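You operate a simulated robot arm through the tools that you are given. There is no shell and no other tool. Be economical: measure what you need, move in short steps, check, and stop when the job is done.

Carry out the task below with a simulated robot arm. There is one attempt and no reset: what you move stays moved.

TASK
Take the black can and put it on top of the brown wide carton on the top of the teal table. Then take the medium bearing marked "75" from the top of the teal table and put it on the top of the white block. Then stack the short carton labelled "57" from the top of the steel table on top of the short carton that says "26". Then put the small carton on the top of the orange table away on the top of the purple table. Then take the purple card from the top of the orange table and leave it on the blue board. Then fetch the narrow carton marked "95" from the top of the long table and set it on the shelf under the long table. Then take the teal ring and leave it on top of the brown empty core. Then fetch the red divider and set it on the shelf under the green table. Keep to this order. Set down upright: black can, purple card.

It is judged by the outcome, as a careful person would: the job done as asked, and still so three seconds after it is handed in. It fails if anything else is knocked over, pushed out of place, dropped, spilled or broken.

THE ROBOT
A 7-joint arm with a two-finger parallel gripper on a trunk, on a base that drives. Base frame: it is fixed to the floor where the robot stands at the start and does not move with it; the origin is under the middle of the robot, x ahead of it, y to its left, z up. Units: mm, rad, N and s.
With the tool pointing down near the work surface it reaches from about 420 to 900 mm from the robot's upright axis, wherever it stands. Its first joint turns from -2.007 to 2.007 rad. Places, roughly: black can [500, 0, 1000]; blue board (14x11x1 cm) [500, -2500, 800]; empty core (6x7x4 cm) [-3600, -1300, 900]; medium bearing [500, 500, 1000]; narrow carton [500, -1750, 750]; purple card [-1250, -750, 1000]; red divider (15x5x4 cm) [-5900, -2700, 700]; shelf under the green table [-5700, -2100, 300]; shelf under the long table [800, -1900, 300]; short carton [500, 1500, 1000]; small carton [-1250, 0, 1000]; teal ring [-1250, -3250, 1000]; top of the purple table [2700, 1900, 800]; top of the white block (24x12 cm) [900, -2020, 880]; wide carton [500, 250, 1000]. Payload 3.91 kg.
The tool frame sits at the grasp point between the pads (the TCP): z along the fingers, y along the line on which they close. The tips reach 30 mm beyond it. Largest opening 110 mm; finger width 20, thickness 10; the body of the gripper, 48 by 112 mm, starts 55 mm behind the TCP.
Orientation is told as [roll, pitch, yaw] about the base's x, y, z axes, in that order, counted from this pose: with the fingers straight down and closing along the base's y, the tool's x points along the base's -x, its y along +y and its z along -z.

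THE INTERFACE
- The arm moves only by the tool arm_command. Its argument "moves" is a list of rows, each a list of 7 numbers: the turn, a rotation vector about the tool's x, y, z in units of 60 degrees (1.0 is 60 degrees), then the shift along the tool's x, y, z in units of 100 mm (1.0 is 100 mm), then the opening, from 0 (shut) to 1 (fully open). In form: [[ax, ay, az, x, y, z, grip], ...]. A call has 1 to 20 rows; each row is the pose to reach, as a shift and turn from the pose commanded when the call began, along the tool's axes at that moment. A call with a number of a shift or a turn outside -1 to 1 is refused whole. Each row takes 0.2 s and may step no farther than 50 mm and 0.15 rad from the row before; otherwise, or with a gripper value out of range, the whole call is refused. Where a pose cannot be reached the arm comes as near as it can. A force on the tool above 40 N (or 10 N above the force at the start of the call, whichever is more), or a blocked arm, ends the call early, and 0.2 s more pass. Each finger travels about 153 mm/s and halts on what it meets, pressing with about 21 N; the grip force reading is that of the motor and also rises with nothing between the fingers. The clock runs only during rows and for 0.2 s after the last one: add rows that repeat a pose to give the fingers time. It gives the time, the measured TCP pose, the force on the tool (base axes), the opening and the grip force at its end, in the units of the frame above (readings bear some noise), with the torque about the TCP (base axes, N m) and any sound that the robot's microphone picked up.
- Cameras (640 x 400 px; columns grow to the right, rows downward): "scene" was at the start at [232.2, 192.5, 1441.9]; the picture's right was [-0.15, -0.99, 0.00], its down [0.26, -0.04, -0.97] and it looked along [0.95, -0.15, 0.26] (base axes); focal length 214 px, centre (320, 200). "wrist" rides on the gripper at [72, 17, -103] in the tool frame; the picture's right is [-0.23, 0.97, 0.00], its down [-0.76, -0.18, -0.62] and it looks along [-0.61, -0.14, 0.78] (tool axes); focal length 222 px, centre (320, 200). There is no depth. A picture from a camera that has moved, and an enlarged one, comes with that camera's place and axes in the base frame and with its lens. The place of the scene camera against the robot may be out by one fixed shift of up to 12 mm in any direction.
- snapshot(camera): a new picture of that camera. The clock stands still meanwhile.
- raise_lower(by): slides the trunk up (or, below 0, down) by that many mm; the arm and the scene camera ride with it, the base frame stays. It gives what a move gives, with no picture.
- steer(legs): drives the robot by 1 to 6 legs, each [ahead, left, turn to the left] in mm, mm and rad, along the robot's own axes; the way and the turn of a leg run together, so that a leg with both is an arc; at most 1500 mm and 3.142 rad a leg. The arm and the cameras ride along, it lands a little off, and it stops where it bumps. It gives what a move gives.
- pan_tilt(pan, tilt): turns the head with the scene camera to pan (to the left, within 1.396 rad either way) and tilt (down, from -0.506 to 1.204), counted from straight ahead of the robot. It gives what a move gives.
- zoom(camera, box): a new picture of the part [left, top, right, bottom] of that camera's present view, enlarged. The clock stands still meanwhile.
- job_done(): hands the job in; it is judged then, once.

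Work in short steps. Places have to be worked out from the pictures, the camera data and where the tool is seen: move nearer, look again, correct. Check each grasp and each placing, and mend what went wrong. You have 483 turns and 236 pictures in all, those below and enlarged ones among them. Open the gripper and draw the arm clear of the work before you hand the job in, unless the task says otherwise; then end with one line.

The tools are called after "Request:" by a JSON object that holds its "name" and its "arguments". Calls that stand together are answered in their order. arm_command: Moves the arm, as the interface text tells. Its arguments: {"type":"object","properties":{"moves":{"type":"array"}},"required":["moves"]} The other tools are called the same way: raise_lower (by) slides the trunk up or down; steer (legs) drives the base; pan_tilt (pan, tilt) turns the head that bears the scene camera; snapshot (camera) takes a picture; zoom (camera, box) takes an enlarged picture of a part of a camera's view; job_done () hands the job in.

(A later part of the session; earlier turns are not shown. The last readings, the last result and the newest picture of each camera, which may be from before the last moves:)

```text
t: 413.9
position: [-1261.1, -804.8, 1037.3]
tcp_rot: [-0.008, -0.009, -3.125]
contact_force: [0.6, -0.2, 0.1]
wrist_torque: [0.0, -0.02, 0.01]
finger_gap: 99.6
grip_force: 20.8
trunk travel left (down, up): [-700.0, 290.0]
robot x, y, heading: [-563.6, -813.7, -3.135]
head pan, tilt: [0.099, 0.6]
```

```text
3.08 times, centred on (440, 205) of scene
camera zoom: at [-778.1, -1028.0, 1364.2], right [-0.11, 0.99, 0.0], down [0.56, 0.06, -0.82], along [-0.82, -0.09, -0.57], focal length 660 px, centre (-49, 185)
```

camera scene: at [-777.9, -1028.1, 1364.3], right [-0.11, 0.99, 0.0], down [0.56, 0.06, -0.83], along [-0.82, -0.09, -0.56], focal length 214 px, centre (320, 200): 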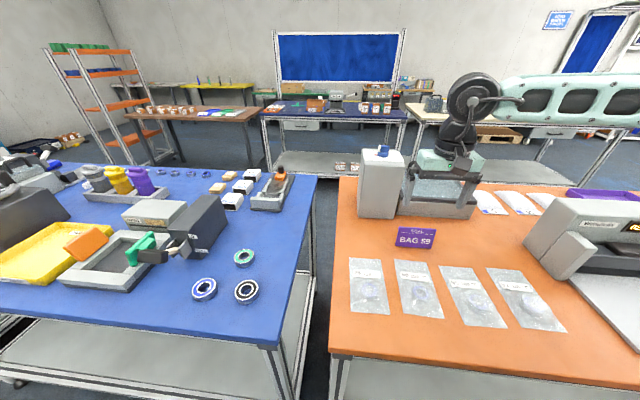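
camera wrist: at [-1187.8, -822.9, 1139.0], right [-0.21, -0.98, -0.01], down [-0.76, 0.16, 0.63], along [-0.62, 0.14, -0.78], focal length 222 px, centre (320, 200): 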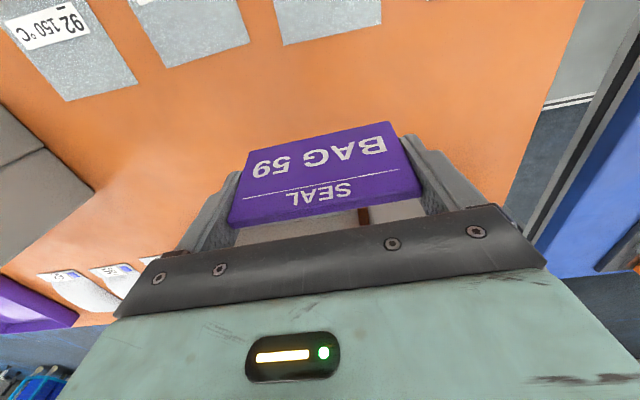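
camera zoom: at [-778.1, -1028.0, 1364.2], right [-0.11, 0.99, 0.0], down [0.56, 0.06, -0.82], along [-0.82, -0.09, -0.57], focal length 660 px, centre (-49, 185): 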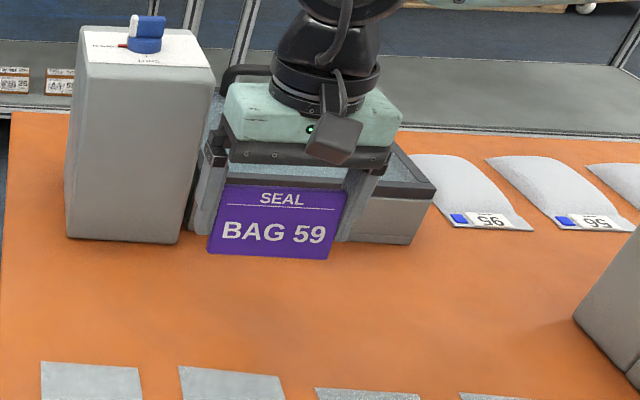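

Card held upright. Raise and retract, then drive to the long table facing +x.

Request:
{"name": "arm_command", "arguments": {"moves": [[0, 0, 0, 0, 0, -0.45, 0.7], [0, 0, 0, 0.3, 0, -0.8, 0.7], [0, 0, 0, 0.7, 0, -1, 0.7], [0, 0, 0, 1, 0, -1, 0.7]]}}

Request:
{"name": "arm_command", "arguments": {"moves": [[0, 0, 0, 0.4, 0, 0, 0.7], [0, 0, 0, 0.8, 0, 0, 0.7], [0, 0, 0, 1, 0, 0, 0.7]]}}

Request:
{"name": "steer", "arguments": {"legs": [[-290, 0, 0], [0, 500, 0], [0, 0, 3.14], [0, -1050, 0]]}}

Request:
{"name": "snapshot", "arguments": {"camera": "scene"}}

```text
t: 414.9
position: [-1161.7, -807.1, 1134.8]
tcp_rot: [-0.01, -0.009, -3.126]
contact_force: [0.2, -0.8, -1.4]
wrist_torque: [0.03, -0.03, 0.04]
finger_gap: 99.3
grip_force: 20.5
trunk travel left (down, up): [-700.0, 290.0]
robot x, y, heading: [-564.2, -815.5, -3.138]
head pan, tilt: [0.099, 0.6]
```

```text
t: 415.7
position: [-1064.4, -805.0, 1133.1]
tcp_rot: [-0.008, -0.01, -3.125]
contact_force: [-0.3, -0.2, -0.7]
wrist_torque: [-0.02, -0.02, 0.03]
finger_gap: 99.2
grip_force: 21.0
trunk travel left (down, up): [-700.0, 290.0]
robot x, y, heading: [-559.3, -811.7, -3.133]
head pan, tilt: [0.099, 0.6]
```

```text
t: 432.5
position: [237.6, -2351.4, 1134.0]
tcp_rot: [-0.008, -0.009, 0.007]
contact_force: [0.5, -0.3, -0.8]
wrist_torque: [-0.01, 0.04, 0.0]
finger_gap: 99.6
grip_force: 21.1
trunk travel left (down, up): [-700.0, 290.0]
robot x, y, heading: [-260.7, -2340.8, 0.001]
head pan, tilt: [0.099, 0.6]
```

```text
109 pictures are left
camera scene: at [-24.0, -2126.1, 1364.2], right [0.1, -0.99, 0.0], down [-0.56, -0.06, -0.83], along [0.82, 0.08, -0.56], focal length 214 px, centre (320, 200)
```

scene: 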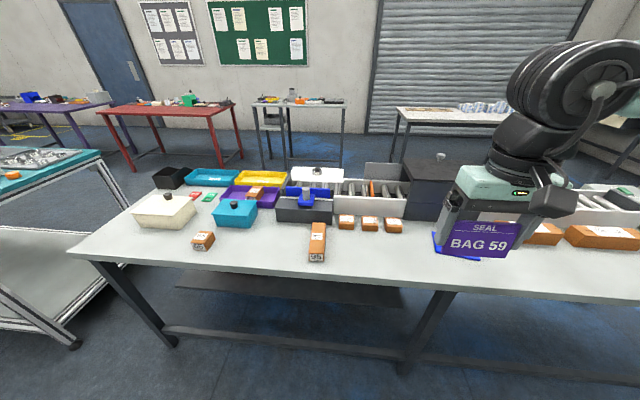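

Blue board is ahead-right. Drive ahead 270, right 160.

Request:
{"name": "steer", "arguments": {"legs": [[0, -160, 0], [260, 0, 0]]}}

Request:
{"name": "snapshot", "arguments": {"camera": "wrist"}}

Request:
{"name": "pan_tilt", "arguments": {"pan": -0.2, "tilt": 0.8}}

Request:
{"name": "snapshot", "arguments": {"camera": "scene"}}

```text
t: 435.4
position: [492.0, -2509.7, 1133.2]
tcp_rot: [-0.01, -0.007, 0.01]
contact_force: [-0.5, 0.1, -0.5]
wrist_torque: [-0.01, 0.02, -0.05]
finger_gap: 99.5
grip_force: 20.6
trunk travel left (down, up): [-700.0, 290.0]
robot x, y, heading: [-14.7, -2499.7, 0.003]
head pan, tilt: [0.099, 0.6]
```

```text
108 pictures are left
camera wrist: at [418.1, -2492.5, 1235.3], right [0.22, 0.98, -0.01], down [0.76, -0.16, 0.63], along [0.62, -0.14, -0.78], focal length 222 px, centre (320, 200)
```

wrist: 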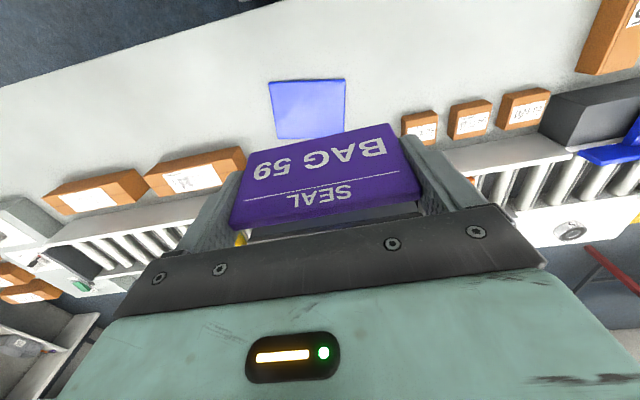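

```text
t: 436.2
position: [492.6, -2508.8, 1133.3]
tcp_rot: [-0.009, -0.009, 0.011]
contact_force: [0.6, 0.4, -0.2]
wrist_torque: [0.0, 0.01, 0.0]
finger_gap: 99.4
grip_force: 20.9
trunk travel left (down, up): [-700.0, 290.0]
robot x, y, heading: [-11.6, -2495.9, 0.002]
head pan, tilt: [-0.201, 0.799]
```

```text
107 pictures are left
camera scene: at [219.7, -2309.1, 1347.4], right [-0.19, -0.98, 0.0], down [-0.7, 0.14, -0.7], along [0.68, -0.14, -0.72], focal length 214 px, centre (320, 200)
```

scene: 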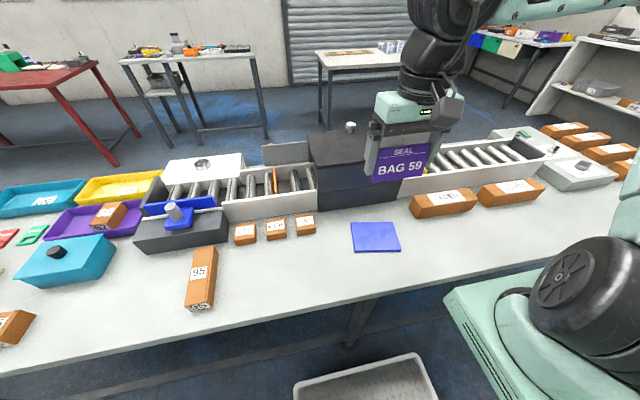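

Board centre ≈ (535, −2541). I move so that the card's footprint centres on it (TCP ≈ (520, −2541)) and descend.

Request:
{"name": "arm_command", "arguments": {"moves": [[0, 0, 0, -0.28, -0.32, 0.0, 0.7], [0, 0, 0, -0.28, -0.32, 0.4, 0.7], [0, 0, 0, -0.28, -0.32, 0.8, 0.7], [0, 0, 0, -0.28, -0.32, 1, 0.7]]}}

Request:
{"name": "arm_command", "arguments": {"moves": [[0, 0, 0, 0, 0, 0.4, 0.7], [0, 0, 0, 0, 0, 0.8, 0.7], [0, 0, 0, 0, 0, 0.9, 0.7]]}}

Request:
{"name": "snapshot", "arguments": {"camera": "wrist"}}

Request:
{"name": "zoom", "arguments": {"camera": "scene", "box": [310, 130, 470, 280]}}

```text
t: 437.2
position: [520.0, -2541.1, 1033.0]
tcp_rot: [-0.009, -0.008, 0.01]
contact_force: [-0.7, -0.5, 0.1]
wrist_torque: [0.02, 0.02, -0.01]
finger_gap: 99.2
grip_force: 21.1
trunk travel left (down, up): [-700.0, 290.0]
robot x, y, heading: [-10.7, -2495.1, 0.002]
head pan, tilt: [-0.201, 0.799]
```

```text
t: 438.0
position: [521.5, -2541.4, 941.3]
tcp_rot: [-0.007, -0.008, 0.01]
contact_force: [-0.1, 0.6, -1.0]
wrist_torque: [0.02, 0.01, -0.03]
finger_gap: 99.7
grip_force: 21.0
trunk travel left (down, up): [-700.0, 290.0]
robot x, y, heading: [-6.4, -2500.1, 0.001]
head pan, tilt: [-0.201, 0.799]
```

```text
106 pictures are left
camera wrist: at [447.0, -2525.4, 1043.8], right [0.22, 0.98, -0.01], down [0.76, -0.16, 0.63], along [0.62, -0.14, -0.78], focal length 222 px, centre (320, 200)
```

wrist: 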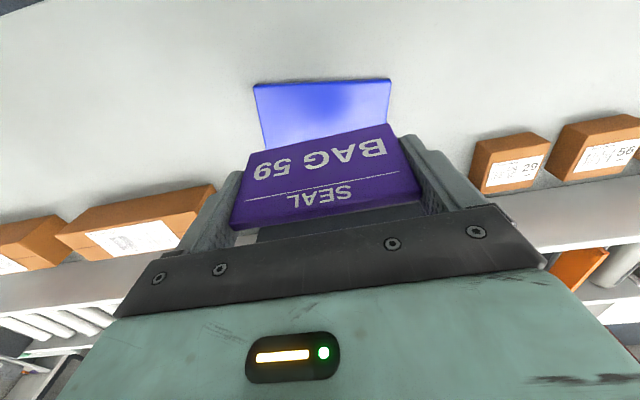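

```text
2.67 times, centred on (390, 205) of scene
camera zoom: at [219.6, -2309.2, 1347.4], right [-0.2, -0.98, 0.0], down [-0.7, 0.14, -0.7], along [0.68, -0.14, -0.72], focal length 572 px, centre (133, 187)
```

zoom: 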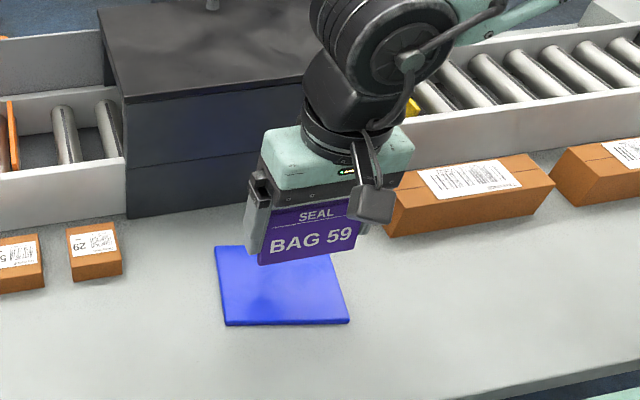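

The board (top ≈ z 792) is turned about −0.17 rad, centre ≈ (551, −2546). I align the tool's yaw, shift to (537, −2544) and descend partway.

Request:
{"name": "arm_command", "arguments": {"moves": [[0, 0, 0.08, -0.08, -0.02, 0, 0.7], [0, 0, 0.16, -0.16, -0.03, 0, 0.7], [0, 0, 0.16, -0.16, -0.03, 0.35, 0.7], [0, 0, 0.16, -0.16, -0.03, 0.65, 0.7], [0, 0, 0.16, -0.16, -0.03, 0.65, 0.7]]}}

Request:
{"name": "snapshot", "arguments": {"camera": "wrist"}}

Request:
{"name": "zoom", "arguments": {"camera": "scene", "box": [310, 130, 470, 280]}}

```text
t: 439.2
position: [539.1, -2545.0, 876.7]
tcp_rot: [-0.008, -0.01, -0.155]
contact_force: [0.0, 0.1, -0.1]
wrist_torque: [-0.01, -0.01, 0.0]
finger_gap: 99.4
grip_force: 21.2
trunk travel left (down, up): [-700.0, 290.0]
robot x, y, heading: [-12.4, -2498.0, 0.004]
head pan, tilt: [-0.201, 0.799]
```

```text
104 pictures are left
camera wrist: at [469.4, -2516.8, 978.7], right [0.38, 0.93, 0.0], down [0.72, -0.29, 0.63], along [0.58, -0.24, -0.78], focal length 222 px, centre (320, 200)
```

wrist: 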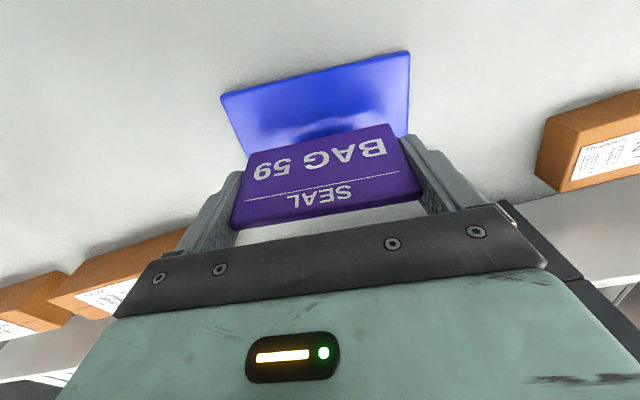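

```text
2.67 times, centred on (390, 205) of scene
camera zoom: at [219.6, -2309.2, 1347.4], right [-0.2, -0.98, 0.0], down [-0.7, 0.14, -0.7], along [0.68, -0.14, -0.72], focal length 572 px, centre (133, 187)
```

zoom: 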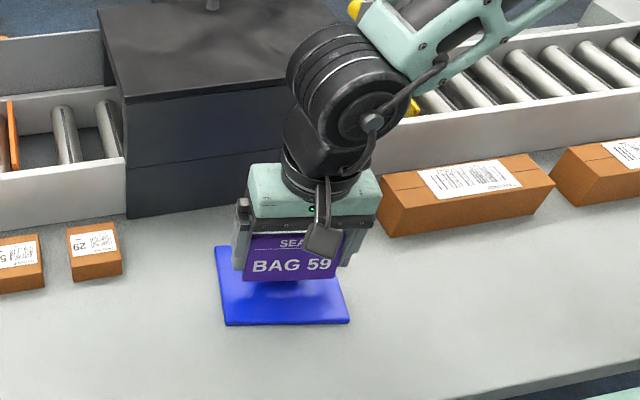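

Well placed over the board. Descend 28 mm, then small steps.

Request:
{"name": "arm_command", "arguments": {"moves": [[0, 0, 0, 0.03, 0, 0.15, 0.7], [0, 0, 0, 0.03, 0, 0.28, 0.7], [0, 0, 0, 0.03, 0, 0.31, 0.7], [0, 0, 0, 0.03, 0, 0.34, 0.7]]}}

```text
t: 440.2
position: [535.9, -2545.2, 846.3]
tcp_rot: [-0.006, -0.01, -0.154]
contact_force: [0.8, 4.0, 18.0]
wrist_torque: [0.33, -0.06, 0.03]
finger_gap: 99.7
grip_force: 21.1
trunk travel left (down, up): [-700.0, 290.0]
robot x, y, heading: [-13.8, -2499.5, 0.003]
head pan, tilt: [-0.201, 0.799]
```

Contact. Ease up 2 mm, open, and rise straight up.

Request:
{"name": "arm_command", "arguments": {"moves": [[0, 0, 0, 0, 0, -0.025, 0.7], [0, 0, 0, 0, 0, -0.025, 0.7], [0, 0, 0, 0, 0, -0.025, 1], [0, 0, 0, 0, 0, -0.025, 1], [0, 0, 0, 0, 0, -0.025, 1]]}}

Request:
{"name": "snapshot", "arguments": {"camera": "wrist"}}

```text
t: 441.4
position: [536.6, -2545.1, 847.7]
tcp_rot: [-0.008, -0.01, -0.157]
contact_force: [-0.5, 1.0, 0.2]
wrist_torque: [0.01, -0.01, -0.02]
finger_gap: 109.9
grip_force: 0.1
trunk travel left (down, up): [-700.0, 290.0]
robot x, y, heading: [-10.2, -2497.4, 0.003]
head pan, tilt: [-0.201, 0.799]
```

```text
102 pictures are left
camera wrist: at [465.9, -2516.7, 949.5], right [0.38, 0.93, 0.0], down [0.72, -0.29, 0.63], along [0.58, -0.24, -0.78], focal length 222 px, centre (320, 200)
```

wrist: 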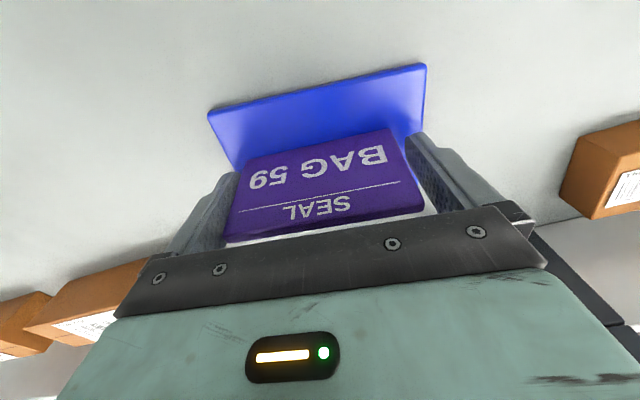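

Released and standing. Rise slowly.

Request:
{"name": "arm_command", "arguments": {"moves": [[0, 0, 0, 0, -0.0, -0.1, 1], [0, 0, 0, 0, 0, -0.25, 1], [0, 0, 0, 0, 0, -0.5, 1], [0, 0, 0, 0, 0, -0.8, 1], [0, 0, 0, 0, 0, -1, 1]]}}

Request:
{"name": "snapshot", "arguments": {"camera": "wrist"}}

Request:
{"name": "zoom", "arguments": {"camera": "scene", "box": [310, 130, 470, 280]}}

```text
t: 442.6
position: [534.4, -2544.3, 946.2]
tcp_rot: [-0.006, -0.009, -0.158]
contact_force: [-0.7, -0.3, -0.9]
wrist_torque: [0.0, 0.02, -0.01]
finger_gap: 110.2
grip_force: 0.0
trunk travel left (down, up): [-700.0, 290.0]
robot x, y, heading: [-14.6, -2496.5, 0.005]
head pan, tilt: [-0.201, 0.799]
```

```text
101 pictures are left
camera wrist: at [465.1, -2515.9, 1048.3], right [0.38, 0.93, 0.0], down [0.72, -0.29, 0.63], along [0.58, -0.24, -0.78], focal length 222 px, centre (320, 200)
```

wrist: 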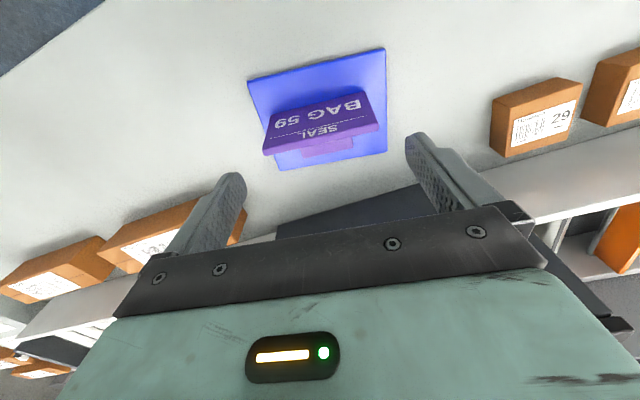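

```text
2.67 times, centred on (390, 205) of scene
camera zoom: at [219.8, -2309.1, 1347.3], right [-0.2, -0.98, 0.0], down [-0.7, 0.14, -0.7], along [0.68, -0.14, -0.72], focal length 572 px, centre (133, 187)
```

zoom: 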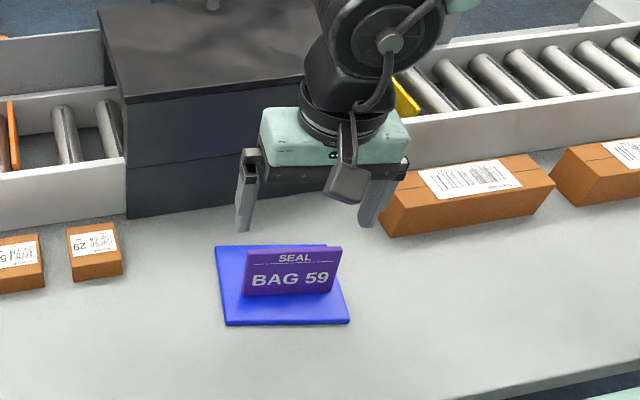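

The card stands upright on the board. Next the narrow carton "95" near (515, −2055). Raise, straighten the yaw, strafe left 450.

Request:
{"name": "arm_command", "arguments": {"moves": [[0, 0, -0.08, 0, 0, -0.4, 1], [0, 0, -0.15, 0, 0, -0.8, 1], [0, 0, -0.15, 0, 0, -1, 1]]}}

Request:
{"name": "steer", "arguments": {"legs": [[0, 470, 0]]}}

Request:
{"name": "snapshot", "arguments": {"camera": "wrist"}}

Request:
{"name": "snapshot", "arguments": {"camera": "scene"}}

```text
t: 443.4
position: [533.3, -2542.7, 1047.1]
tcp_rot: [-0.009, -0.008, 0.0]
contact_force: [0.2, 0.5, -0.9]
wrist_torque: [-0.05, 0.02, 0.01]
finger_gap: 109.9
grip_force: 0.1
trunk travel left (down, up): [-700.0, 290.0]
robot x, y, heading: [-9.4, -2496.8, 0.003]
head pan, tilt: [-0.201, 0.799]
```

```text
t: 446.2
position: [530.4, -2073.2, 1046.1]
tcp_rot: [-0.009, -0.009, 0.008]
contact_force: [-0.5, 0.2, -0.3]
wrist_torque: [-0.01, -0.03, 0.01]
finger_gap: 109.9
grip_force: 0.0
trunk travel left (down, up): [-700.0, 290.0]
robot x, y, heading: [-16.3, -2032.8, 0.011]
head pan, tilt: [-0.201, 0.799]
```

```text
99 pictures are left
camera wrist: at [456.8, -2056.4, 1148.1], right [0.22, 0.98, -0.01], down [0.76, -0.17, 0.63], along [0.61, -0.14, -0.78], focal length 222 px, centre (320, 200)
```

wrist: 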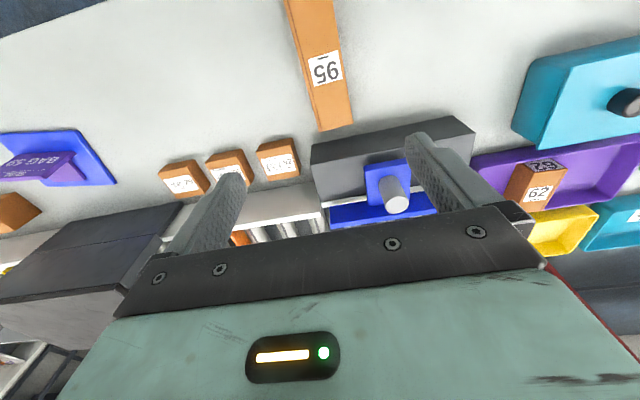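

```text
98 pictures are left
camera scene: at [214.5, -1841.6, 1347.3], right [-0.19, -0.98, 0.0], down [-0.7, 0.13, -0.7], along [0.68, -0.13, -0.72], focal length 214 px, centre (320, 200)
```

scene: 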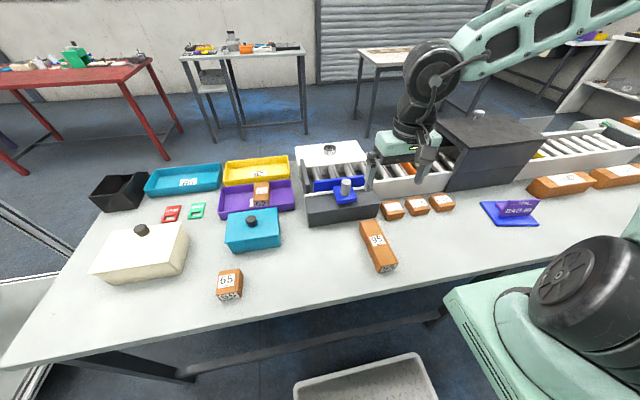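

Carton "95" centre ≈ (500, −2060), long axis along x. For the shelf I'll grip it with the tool pitched 45°. Back the base 200 mm and tilt the tool while advancing.

Request:
{"name": "steer", "arguments": {"legs": [[-200, 0, -0.01]]}}

Request:
{"name": "arm_command", "arguments": {"moves": [[0, -0.125, 0, -0.17, 0.02, 0, 0.8], [0, -0.25, 0, -0.34, 0.04, 0, 0.8], [0, -0.375, 0, -0.5, 0.06, 0, 0.8], [0, -0.5, 0, -0.67, 0.08, 0, 0.8], [0, -0.625, 0, -0.84, 0.1, 0, 0.8], [0, -0.75, 0, -1, 0.12, 0, 0.8]]}}

Request:
{"name": "snapshot", "arguments": {"camera": "wrist"}}

Request:
{"name": "snapshot", "arguments": {"camera": "scene"}}

```text
t: 447.8
position: [329.2, -2080.3, 1046.2]
tcp_rot: [-0.006, -0.01, -0.002]
contact_force: [-0.5, 0.6, -0.3]
wrist_torque: [0.0, 0.02, -0.03]
finger_gap: 109.9
grip_force: 0.1
trunk travel left (down, up): [-700.0, 290.0]
robot x, y, heading: [-217.2, -2032.9, -0.003]
head pan, tilt: [-0.201, 0.799]
```

```text
t: 449.2
position: [429.5, -2067.9, 1046.1]
tcp_rot: [-0.009, -0.796, 0.003]
contact_force: [0.3, 0.4, -0.5]
wrist_torque: [-0.04, -0.02, -0.03]
finger_gap: 88.1
grip_force: 0.0
trunk travel left (down, up): [-700.0, 290.0]
robot x, y, heading: [-213.3, -2034.0, 0.007]
head pan, tilt: [-0.201, 0.799]
```

```text
97 pictures are left
camera wrist: at [304.7, -2051.4, 1065.8], right [0.16, 0.97, 0.16], down [0.09, -0.17, 0.98], along [0.98, -0.15, -0.11], focal length 222 px, centre (320, 200)
```

wrist: 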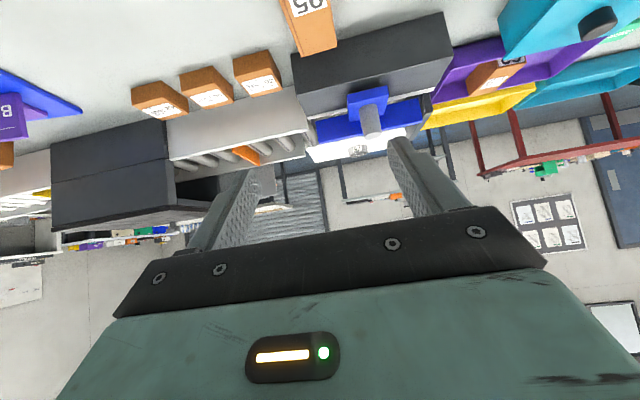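

```text
96 pictures are left
camera scene: at [15.2, -1845.5, 1347.4], right [-0.2, -0.98, 0.0], down [-0.7, 0.14, -0.7], along [0.68, -0.14, -0.72], focal length 214 px, centre (320, 200)
```

scene: 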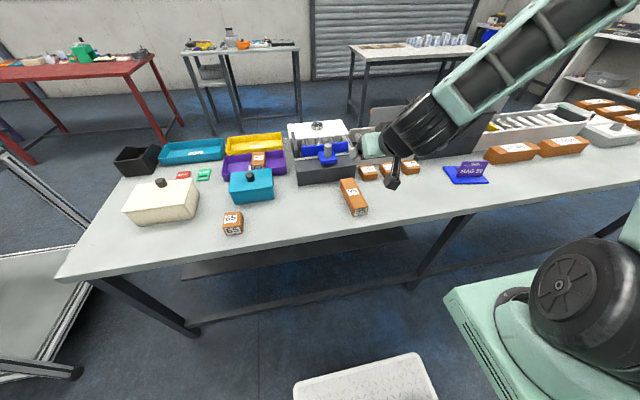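

Tool pitched 45°. I descend vertically ~150 mm to the start of a slanting approach and look.

Request:
{"name": "arm_command", "arguments": {"moves": [[0, 0, 0, 0.3, 0.02, 0.3, 0.8], [0, 0, 0, 0.6, 0.04, 0.6, 0.8], [0, 0, 0, 0.714, 0.05, 0.7, 0.8]]}}

Request:
{"name": "arm_command", "arguments": {"moves": [[0, 0, 0, 0.2, 0, 0.2, 0.8], [0, 0, 0, 0.34, 0, 0.34, 0.8], [0, 0, 0, 0.34, 0, 0.34, 0.8]]}}

Request:
{"name": "snapshot", "arguments": {"camera": "wrist"}}

Request:
{"name": "zoom", "arguments": {"camera": "scene", "box": [280, 120, 480, 260]}}

```text
t: 450.0
position: [429.5, -2063.8, 946.6]
tcp_rot: [-0.01, -0.795, 0.003]
contact_force: [-0.3, -0.2, -0.4]
wrist_torque: [0.03, 0.01, 0.04]
finger_gap: 87.9
grip_force: 0.0
trunk travel left (down, up): [-700.0, 290.0]
robot x, y, heading: [-217.6, -2035.0, 0.001]
head pan, tilt: [-0.201, 0.799]
```

```text
t: 450.8
position: [429.6, -2063.9, 897.8]
tcp_rot: [-0.01, -0.794, 0.004]
contact_force: [-0.9, -0.3, -1.2]
wrist_torque: [-0.01, 0.01, 0.01]
finger_gap: 88.0
grip_force: 0.0
trunk travel left (down, up): [-700.0, 290.0]
robot x, y, heading: [-219.6, -2032.4, -0.003]
head pan, tilt: [-0.201, 0.799]
```

```text
95 pictures are left
camera wrist: at [305.3, -2047.2, 918.1], right [0.16, 0.97, 0.15], down [0.09, -0.17, 0.98], along [0.98, -0.15, -0.11], focal length 222 px, centre (320, 200)
```

wrist: 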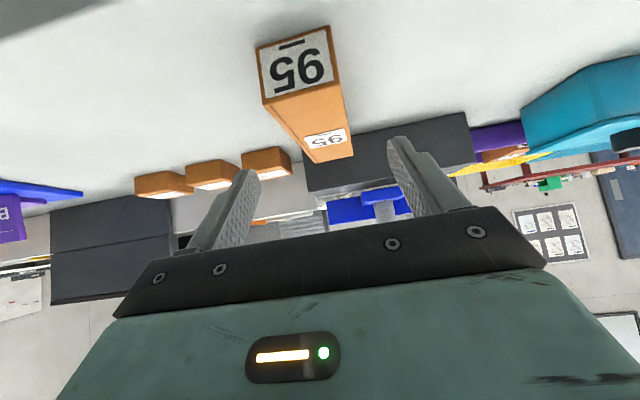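

```text
2.86 times, centred on (380, 190) of scene
camera zoom: at [15.3, -1845.4, 1347.4], right [-0.2, -0.98, 0.0], down [-0.7, 0.14, -0.7], along [0.68, -0.14, -0.72], focal length 613 px, centre (149, 229)
```

zoom: 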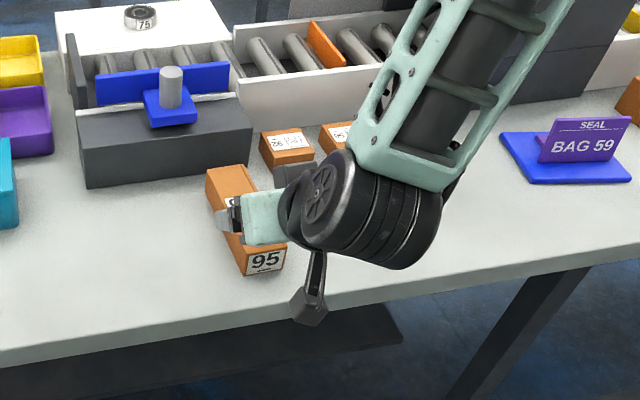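

Carton: x 445–617, y centre −2068, top ≈829, table ≈785. Advance 85 mm along the tool axis and check.

Request:
{"name": "arm_command", "arguments": {"moves": [[0, 0, 0, -0.04, -0.04, 0.4, 0.8], [0, 0, 0, -0.08, -0.04, 0.8, 0.8], [0, 0, 0, -0.08, -0.04, 0.85, 0.8]]}}

Request:
{"name": "snapshot", "arguments": {"camera": "wrist"}}

```text
t: 451.6
position: [496.9, -2067.8, 845.4]
tcp_rot: [-0.01, -0.794, 0.006]
contact_force: [-0.1, 0.1, 0.2]
wrist_torque: [-0.02, 0.02, 0.0]
finger_gap: 87.8
grip_force: 0.0
trunk travel left (down, up): [-700.0, 290.0]
robot x, y, heading: [-215.0, -2037.7, 0.002]
head pan, tilt: [-0.201, 0.799]
```

```text
93 pictures are left
camera wrist: at [371.5, -2051.0, 864.7], right [0.16, 0.97, 0.15], down [0.09, -0.17, 0.98], along [0.98, -0.15, -0.11], focal length 222 px, centre (320, 200)
```

wrist: 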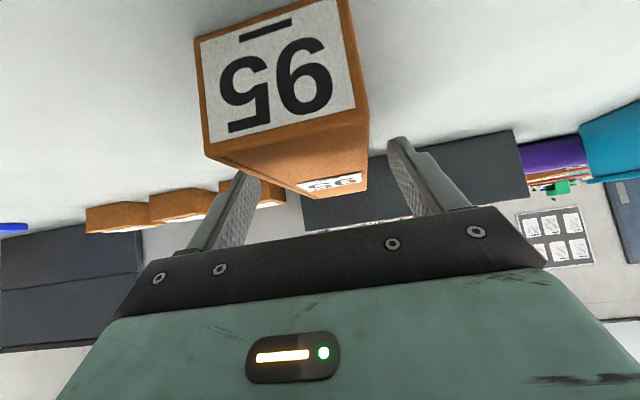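

Aligned. Advance 39 mm along the axis and close.

Request:
{"name": "arm_command", "arguments": {"moves": [[0, 0, 0, 0, -0.01, 0.2, 0.8], [0, 0, 0, 0, -0.01, 0.38, 0.8], [0, 0, 0, 0, -0.01, 0.38, 0.8], [0, 0, 0, 0, -0.01, 0.38, 0.6], [0, 0, 0, 0, -0.01, 0.38, 0.4], [0, 0, 0, 0, -0.01, 0.38, 0.25], [0, 0, 0, 0, -0.01, 0.38, 0.25]]}}

Request:
{"name": "snapshot", "arguments": {"camera": "wrist"}}

```text
t: 452.1
position: [511.6, -2067.1, 827.7]
tcp_rot: [-0.006, -0.795, 0.006]
contact_force: [-18.8, -3.5, 27.2]
wrist_torque: [1.15, 0.16, 0.9]
finger_gap: 86.3
grip_force: 0.1
trunk travel left (down, up): [-700.0, 290.0]
robot x, y, heading: [-218.9, -2036.6, -0.0]
head pan, tilt: [-0.201, 0.799]
stopped in row 2: the force on the tool passed its limit at 75 N (the readings are from after the stop); the commanded pose is now the measured one
```

```text
92 pictures are left
camera wrist: at [387.1, -2050.9, 848.3], right [0.16, 0.97, 0.16], down [0.09, -0.17, 0.98], along [0.98, -0.14, -0.11], focal length 222 px, centre (320, 200)
```

wrist: 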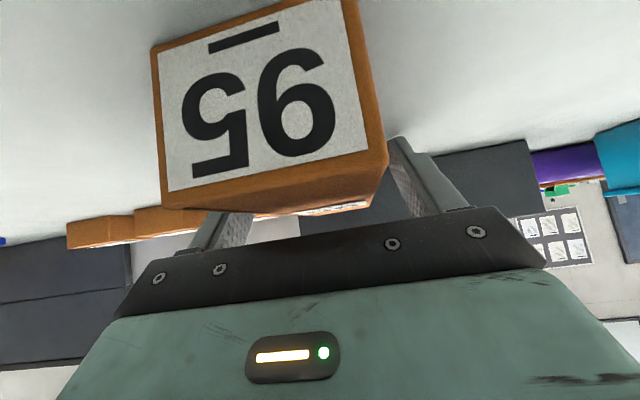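

Tips touched the table. Raise 6 mm and close.

Request:
{"name": "arm_command", "arguments": {"moves": [[0, 0, 0, -0.05, 0, -0.05, 0.8], [0, 0, 0, -0.05, 0, -0.05, 0.6], [0, 0, 0, -0.05, 0, -0.05, 0.4], [0, 0, 0, -0.05, 0, -0.05, 0.25], [0, 0, 0, -0.05, 0, -0.05, 0.25]]}}

Request:
{"name": "snapshot", "arguments": {"camera": "wrist"}}

```text
t: 453.3
position: [514.1, -2067.7, 832.5]
tcp_rot: [-0.007, -0.793, 0.007]
contact_force: [-0.7, 1.1, -0.5]
wrist_torque: [0.03, -0.12, 0.05]
finger_gap: 49.9
grip_force: 21.1
trunk travel left (down, up): [-700.0, 290.0]
robot x, y, heading: [-214.7, -2038.7, -0.0]
head pan, tilt: [-0.201, 0.799]
```

```text
91 pictures are left
camera wrist: at [388.7, -2051.3, 853.5], right [0.16, 0.97, 0.16], down [0.09, -0.17, 0.98], along [0.98, -0.14, -0.12], focal length 222 px, centre (320, 200)
```

wrist: 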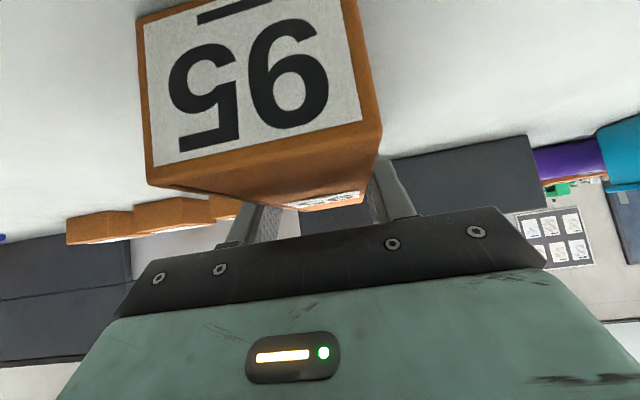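

Gripped (50 mm). Lift 80 mm.

Request:
{"name": "arm_command", "arguments": {"moves": [[0, 0, 0, -0.14, 0, -0.14, 0.25], [0, 0, 0, -0.4, 0, -0.4, 0.25], [0, 0, 0, -0.57, 0, -0.56, 0.25], [0, 0, 0, -0.57, 0, -0.56, 0.25]]}}

Request:
{"name": "snapshot", "arguments": {"camera": "wrist"}}

Request:
{"name": "zoom", "arguments": {"camera": "scene", "box": [280, 120, 480, 260]}}

```text
t: 454.3
position: [513.7, -2065.5, 911.3]
tcp_rot: [-0.008, -0.791, 0.007]
contact_force: [0.3, 0.7, -3.2]
wrist_torque: [0.01, 0.0, 0.03]
finger_gap: 50.2
grip_force: 20.7
trunk travel left (down, up): [-700.0, 290.0]
robot x, y, heading: [-221.2, -2032.8, 0.001]
head pan, tilt: [-0.201, 0.799]
```

```text
90 pictures are left
camera wrist: at [388.6, -2050.2, 932.4], right [0.16, 0.97, 0.16], down [0.09, -0.17, 0.98], along [0.98, -0.14, -0.12], focal length 222 px, centre (320, 200)
```

wrist: 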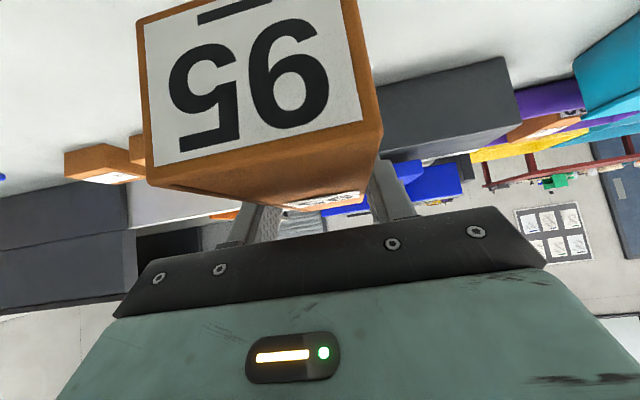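

```text
2.86 times, centred on (380, 190) of scene
camera zoom: at [15.4, -1845.4, 1347.3], right [-0.2, -0.98, 0.0], down [-0.7, 0.14, -0.7], along [0.68, -0.14, -0.72], focal length 613 px, centre (149, 229)
```

zoom: 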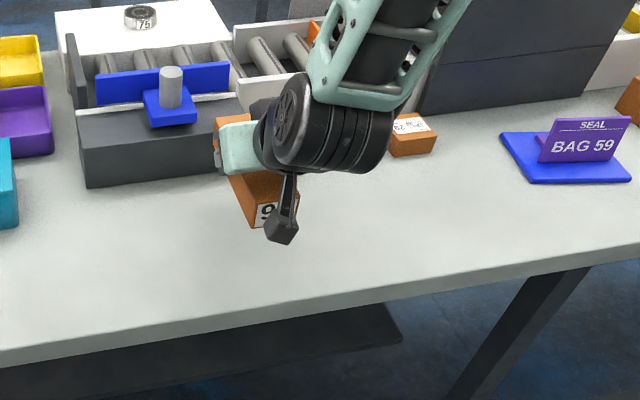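

Carton held level. Back off 290 mm and lower the trunk 500 mm to look under the table.

Request:
{"name": "steer", "arguments": {"legs": [[-290, 0, 0]]}}

Request:
{"name": "raise_lower", "arguments": {"by": -480}}

Request:
{"name": "pan_tilt", "arguments": {"pan": -0.2, "tilt": 0.4}}

Request:
{"name": "snapshot", "arguments": {"camera": "scene"}}

Request:
{"name": "snapshot", "arguments": {"camera": "wrist"}}

```text
t: 456.3
position: [219.5, -2067.8, 910.5]
tcp_rot: [-0.006, -0.791, 0.003]
contact_force: [0.0, 0.4, -4.4]
wrist_torque: [-0.01, -0.03, 0.0]
finger_gap: 50.0
grip_force: 20.8
trunk travel left (down, up): [-700.0, 290.0]
robot x, y, heading: [-507.2, -2035.9, -0.003]
head pan, tilt: [-0.201, 0.799]
```

```text
refused: -480 is not a number from -400 to 400
```

```text
t: 457.2
position: [220.4, -2068.5, 910.7]
tcp_rot: [-0.008, -0.792, 0.003]
contact_force: [0.0, 0.6, -2.4]
wrist_torque: [-0.02, -0.03, 0.01]
finger_gap: 50.0
grip_force: 21.3
trunk travel left (down, up): [-700.0, 290.0]
robot x, y, heading: [-505.9, -2032.4, 0.0]
head pan, tilt: [-0.201, 0.4]
```

```text
88 pictures are left
camera scene: at [-264.3, -1848.3, 1382.3], right [-0.2, -0.98, 0.0], down [-0.38, 0.08, -0.92], along [0.9, -0.19, -0.39], focal length 214 px, centre (320, 200)
```

scene: 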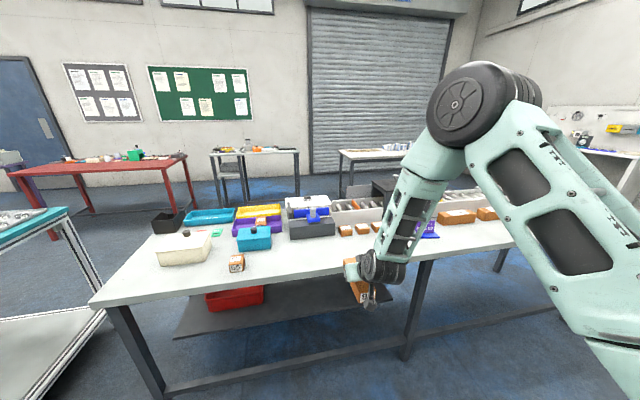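

```text
87 pictures are left
camera wrist: at [96.7, -2051.8, 932.2], right [0.16, 0.97, 0.16], down [0.09, -0.17, 0.98], along [0.98, -0.14, -0.12], focal length 222 px, centre (320, 200)
```

wrist: 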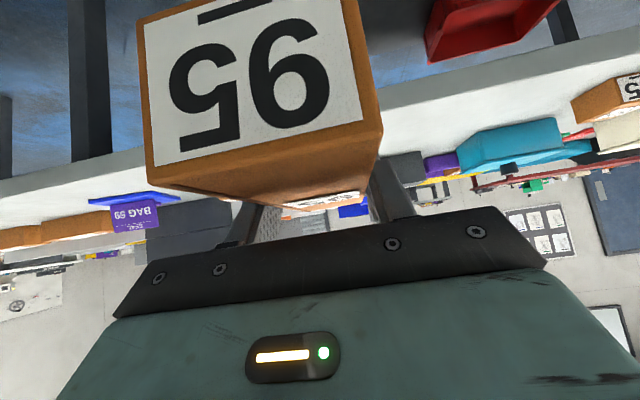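

Request:
{"name": "raise_lower", "arguments": {"by": -400}}

Request:
{"name": "raise_lower", "arguments": {"by": -100}}

Request:
{"name": "snapshot", "arguments": {"camera": "scene"}}

Request:
{"name": "snapshot", "arguments": {"camera": "wrist"}}

```text
t: 461.0
position: [222.1, -2069.1, 512.3]
tcp_rot: [-0.007, -0.792, 0.003]
contact_force: [-0.2, 0.2, -4.2]
wrist_torque: [0.02, -0.03, -0.01]
finger_gap: 50.1
grip_force: 20.8
trunk travel left (down, up): [-300.0, 690.0]
robot x, y, heading: [-504.8, -2033.1, 0.001]
head pan, tilt: [-0.201, 0.4]
```

```text
t: 462.4
position: [221.3, -2067.8, 411.2]
tcp_rot: [-0.007, -0.791, 0.003]
contact_force: [-1.1, -0.3, -3.1]
wrist_torque: [-0.01, -0.04, -0.01]
finger_gap: 49.9
grip_force: 20.5
trunk travel left (down, up): [-200.0, 790.0]
robot x, y, heading: [-508.0, -2033.4, -0.004]
head pan, tilt: [-0.201, 0.4]
```

```text
86 pictures are left
camera scene: at [-264.4, -1848.3, 882.4], right [-0.2, -0.98, 0.0], down [-0.38, 0.08, -0.92], along [0.9, -0.19, -0.39], focal length 214 px, centre (320, 200)
```

scene: 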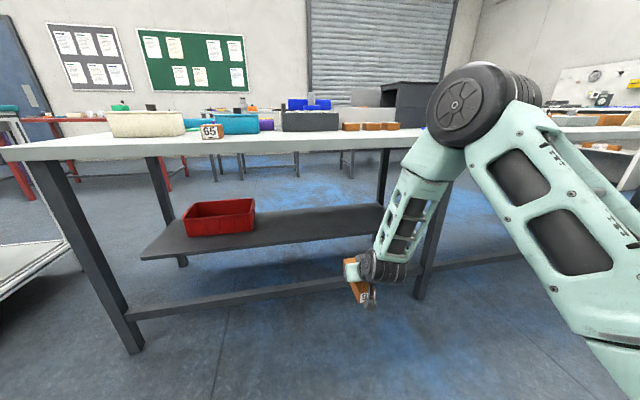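

```text
85 pictures are left
camera wrist: at [96.7, -2051.8, 432.2], right [0.16, 0.97, 0.16], down [0.09, -0.17, 0.98], along [0.98, -0.14, -0.12], focal length 222 px, centre (320, 200)
```

wrist: 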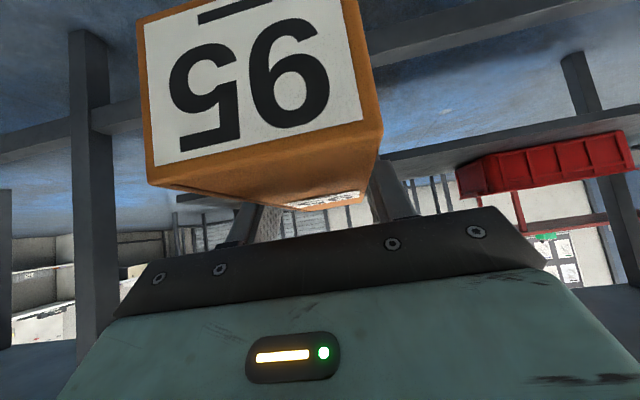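

Shelf: top z≈304, front edge x≈605, free around y −2070. I raise the arm 100 mm, lower the trunk 150 mm more (to keep the elbow low), then extend.

Request:
{"name": "arm_command", "arguments": {"moves": [[0, 0, 0, -0.3, 0, -0.3, 0.25], [0, 0, 0, -0.6, 0, -0.6, 0.25], [0, 0, 0, -0.714, 0, -0.7, 0.25]]}}

Request:
{"name": "raise_lower", "arguments": {"by": -140}}

Request:
{"name": "arm_command", "arguments": {"moves": [[0, 0, 0, -0.3, 0, 0.3, 0.25], [0, 0, 0, -0.6, 0, 0.6, 0.25], [0, 0, 0, -0.7, 0, 0.714, 0.25]]}}

Request:
{"name": "arm_command", "arguments": {"moves": [[0, 0, 0, -0.3, 0, 0.3, 0.25], [0, 0, 0, -0.6, 0, 0.6, 0.25], [0, 0, 0, -0.7, 0, 0.714, 0.25]]}}

Request:
{"name": "snapshot", "arguments": {"camera": "scene"}}

```text
t: 463.2
position: [222.0, -2067.0, 513.3]
tcp_rot: [-0.007, -0.792, 0.003]
contact_force: [-0.5, 0.4, -3.4]
wrist_torque: [0.01, -0.02, 0.01]
finger_gap: 49.8
grip_force: 21.1
trunk travel left (down, up): [-200.0, 790.0]
robot x, y, heading: [-504.8, -2034.4, 0.001]
head pan, tilt: [-0.201, 0.4]
```

```text
t: 464.8
position: [221.0, -2066.7, 372.9]
tcp_rot: [-0.008, -0.792, 0.003]
contact_force: [0.7, -0.4, -3.5]
wrist_torque: [0.0, -0.04, 0.01]
finger_gap: 49.8
grip_force: 21.2
trunk travel left (down, up): [-60.0, 930.0]
robot x, y, heading: [-504.2, -2030.0, -0.001]
head pan, tilt: [-0.201, 0.4]
```

```text
t: 465.6
position: [322.1, -2067.3, 370.6]
tcp_rot: [-0.006, -0.792, 0.005]
contact_force: [-0.6, -0.1, -2.6]
wrist_torque: [0.01, -0.06, -0.01]
finger_gap: 50.0
grip_force: 21.4
trunk travel left (down, up): [-60.0, 930.0]
robot x, y, heading: [-509.4, -2032.5, -0.004]
head pan, tilt: [-0.201, 0.4]
```

```text
t: 466.4
position: [420.3, -2067.1, 372.9]
tcp_rot: [-0.009, -0.793, 0.006]
contact_force: [-0.2, 0.2, -3.6]
wrist_torque: [0.01, -0.03, -0.01]
finger_gap: 49.8
grip_force: 20.8
trunk travel left (down, up): [-60.0, 930.0]
robot x, y, heading: [-505.9, -2033.3, 0.001]
head pan, tilt: [-0.201, 0.4]
```

```text
84 pictures are left
camera scene: at [-264.4, -1848.3, 742.4], right [-0.2, -0.98, 0.0], down [-0.38, 0.08, -0.92], along [0.9, -0.19, -0.39], focal length 214 px, centre (320, 200)
```

scene: 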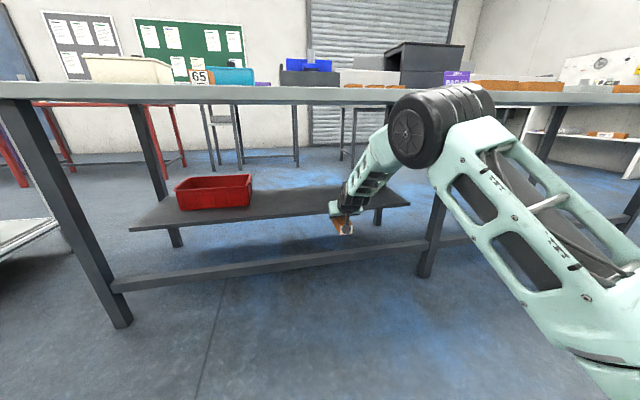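

Elbow is low enough. Extend 60 mm more, then drive ahead 230 mm.

Request:
{"name": "arm_command", "arguments": {"moves": [[0, 0, 0, -0.25, 0, 0.25, 0.25], [0, 0, 0, -0.42, 0, 0.428, 0.25]]}}

Request:
{"name": "steer", "arguments": {"legs": [[240, 0, 0]]}}

Request:
{"name": "snapshot", "arguments": {"camera": "scene"}}

Request:
{"name": "snapshot", "arguments": {"camera": "wrist"}}

```text
t: 467.0
position: [481.3, -2068.2, 371.5]
tcp_rot: [-0.006, -0.791, 0.0]
contact_force: [1.4, 0.0, -2.8]
wrist_torque: [0.03, -0.03, 0.0]
finger_gap: 49.8
grip_force: 20.9
trunk travel left (down, up): [-60.0, 930.0]
robot x, y, heading: [-507.2, -2031.7, 0.002]
head pan, tilt: [-0.201, 0.4]
```

```text
t: 468.8
position: [723.1, -2071.0, 370.5]
tcp_rot: [-0.007, -0.791, 0.001]
contact_force: [0.0, -0.6, -2.1]
wrist_torque: [-0.03, -0.06, 0.04]
finger_gap: 50.0
grip_force: 20.6
trunk travel left (down, up): [-60.0, 930.0]
robot x, y, heading: [-267.5, -2033.8, -0.002]
head pan, tilt: [-0.201, 0.4]
```

```text
83 pictures are left
camera scene: at [-22.2, -1849.5, 742.4], right [-0.2, -0.98, 0.0], down [-0.38, 0.08, -0.92], along [0.9, -0.19, -0.39], focal length 214 px, centre (320, 200)
```

scene: 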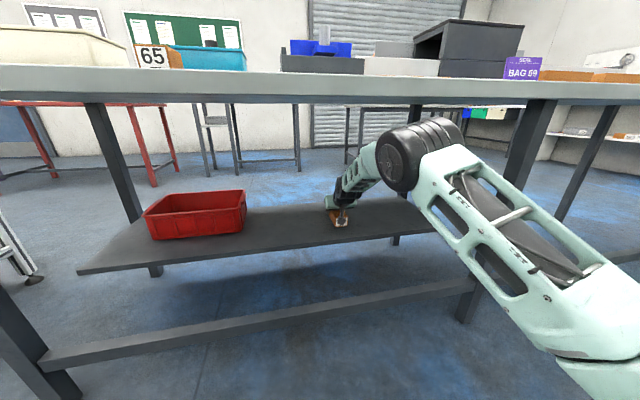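

```text
82 pictures are left
camera wrist: at [598.1, -2054.0, 391.4], right [0.16, 0.97, 0.16], down [0.09, -0.17, 0.98], along [0.98, -0.15, -0.12], focal length 222 px, centre (320, 200)
```

wrist: 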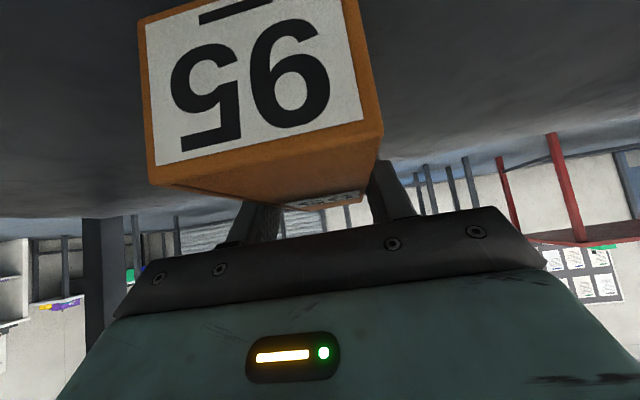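

Carton is above the shelf. Descend in small steps to contact.

Request:
{"name": "arm_command", "arguments": {"moves": [[0, 0, 0, 0.07, 0, 0.07, 0.25], [0, 0, 0, 0.143, 0, 0.14, 0.25], [0, 0, 0, 0.143, 0, 0.14, 0.25]]}}

Request:
{"name": "arm_command", "arguments": {"moves": [[0, 0, 0, 0.028, 0, 0.028, 0.25], [0, 0, 0, 0.057, 0, 0.056, 0.25], [0, 0, 0, 0.085, 0, 0.084, 0.25]]}}

```text
t: 469.6
position: [722.1, -2070.2, 353.3]
tcp_rot: [-0.007, -0.797, 0.002]
contact_force: [-5.2, -0.8, 12.8]
wrist_torque: [0.37, 0.54, 0.21]
finger_gap: 50.0
grip_force: 20.7
trunk travel left (down, up): [-60.0, 930.0]
robot x, y, heading: [-264.8, -2033.2, -0.003]
head pan, tilt: [-0.201, 0.4]
```

```text
t: 470.4
position: [724.5, -2071.5, 348.2]
tcp_rot: [-0.004, -0.805, -0.004]
contact_force: [-3.3, 0.0, 11.5]
wrist_torque: [0.22, 0.66, -0.03]
finger_gap: 49.9
grip_force: 20.8
trunk travel left (down, up): [-60.0, 930.0]
robot x, y, heading: [-267.1, -2035.6, -0.0]
head pan, tilt: [-0.201, 0.4]
stopped in row 3: the force on the tool passed its limit at 45 N (the readings are from after the stop); the commanded pose is now the measured one
```

Contact. Release and withdraw along the tool axis.

Request:
{"name": "arm_command", "arguments": {"moves": [[0, 0, 0, -0.01, 0, -0.01, 0.6], [0, 0, 0, -0.01, 0, -0.01, 0.8], [0, 0, 0, -0.01, 0, -0.01, 0.8], [0, 0, 0, -0.01, 0, -0.3, 0.8], [0, 0, 0, -0.01, 0, -0.65, 0.8], [0, 0, 0, -0.01, 0, -0.9, 0.8]]}}

Request:
{"name": "snapshot", "arguments": {"camera": "wrist"}}

```text
t: 471.8
position: [660.4, -2072.9, 410.4]
tcp_rot: [-0.005, -0.798, -0.002]
contact_force: [0.0, 0.3, 0.2]
wrist_torque: [0.02, 0.01, -0.01]
finger_gap: 87.9
grip_force: 0.0
trunk travel left (down, up): [-60.0, 930.0]
robot x, y, heading: [-267.8, -2034.2, -0.005]
head pan, tilt: [-0.201, 0.4]
```

```text
81 pictures are left
camera wrist: at [536.1, -2055.0, 429.7], right [0.16, 0.97, 0.16], down [0.08, -0.17, 0.98], along [0.98, -0.15, -0.11], focal length 222 px, centre (320, 200)
```

wrist: 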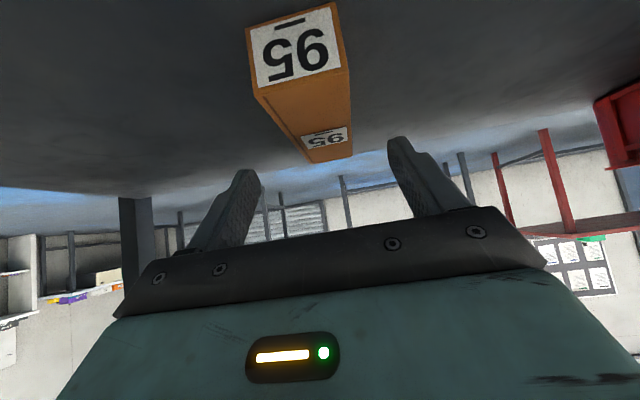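

Carton "95" rests on the shelf. Back out 260 mm and retract the arm, then raise the trunk.

Request:
{"name": "steer", "arguments": {"legs": [[-260, 0, 0]]}}

Request:
{"name": "arm_command", "arguments": {"moves": [[0, 0, 0, 0.3, 0, -0.3, 0.8], [0, 0, 0, 0.6, 0, -0.6, 0.8], [0, 0, 0, 0.7, 0, -0.714, 0.8]]}}

Request:
{"name": "arm_command", "arguments": {"moves": [[0, 0, 0, 0.3, 0, -0.3, 0.8], [0, 0, 0, 0.6, 0, -0.6, 0.8], [0, 0, 0, 0.7, 0, -0.714, 0.8]]}}

Request:
{"name": "snapshot", "arguments": {"camera": "scene"}}

```text
t: 473.6
position: [402.9, -2070.7, 410.0]
tcp_rot: [-0.004, -0.801, 0.001]
contact_force: [-0.3, 0.7, -0.2]
wrist_torque: [0.03, -0.01, 0.02]
finger_gap: 87.9
grip_force: 0.1
trunk travel left (down, up): [-60.0, 930.0]
robot x, y, heading: [-523.3, -2032.6, -0.0]
head pan, tilt: [-0.201, 0.4]
```

```text
t: 474.4
position: [302.5, -2069.8, 410.4]
tcp_rot: [-0.005, -0.799, 0.001]
contact_force: [0.4, 0.6, 0.6]
wrist_torque: [-0.03, 0.01, 0.0]
finger_gap: 88.0
grip_force: 0.1
trunk travel left (down, up): [-60.0, 930.0]
robot x, y, heading: [-525.8, -2033.3, -0.006]
head pan, tilt: [-0.201, 0.4]
```

```text
t: 475.2
position: [202.2, -2070.2, 411.5]
tcp_rot: [-0.007, -0.8, 0.0]
contact_force: [-0.6, 0.4, 0.6]
wrist_torque: [0.02, 0.02, 0.03]
finger_gap: 88.2
grip_force: 0.1
trunk travel left (down, up): [-60.0, 930.0]
robot x, y, heading: [-525.6, -2034.8, -0.001]
head pan, tilt: [-0.201, 0.4]
```

```text
80 pictures are left
camera scene: at [-281.2, -1848.3, 742.4], right [-0.2, -0.98, 0.0], down [-0.38, 0.08, -0.92], along [0.9, -0.19, -0.39], focal length 214 px, centre (320, 200)
```

scene: 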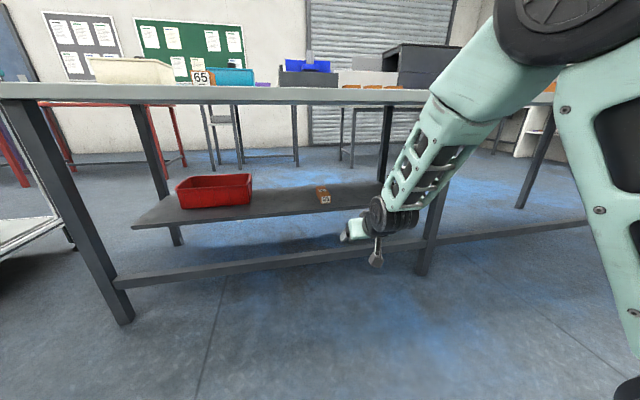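

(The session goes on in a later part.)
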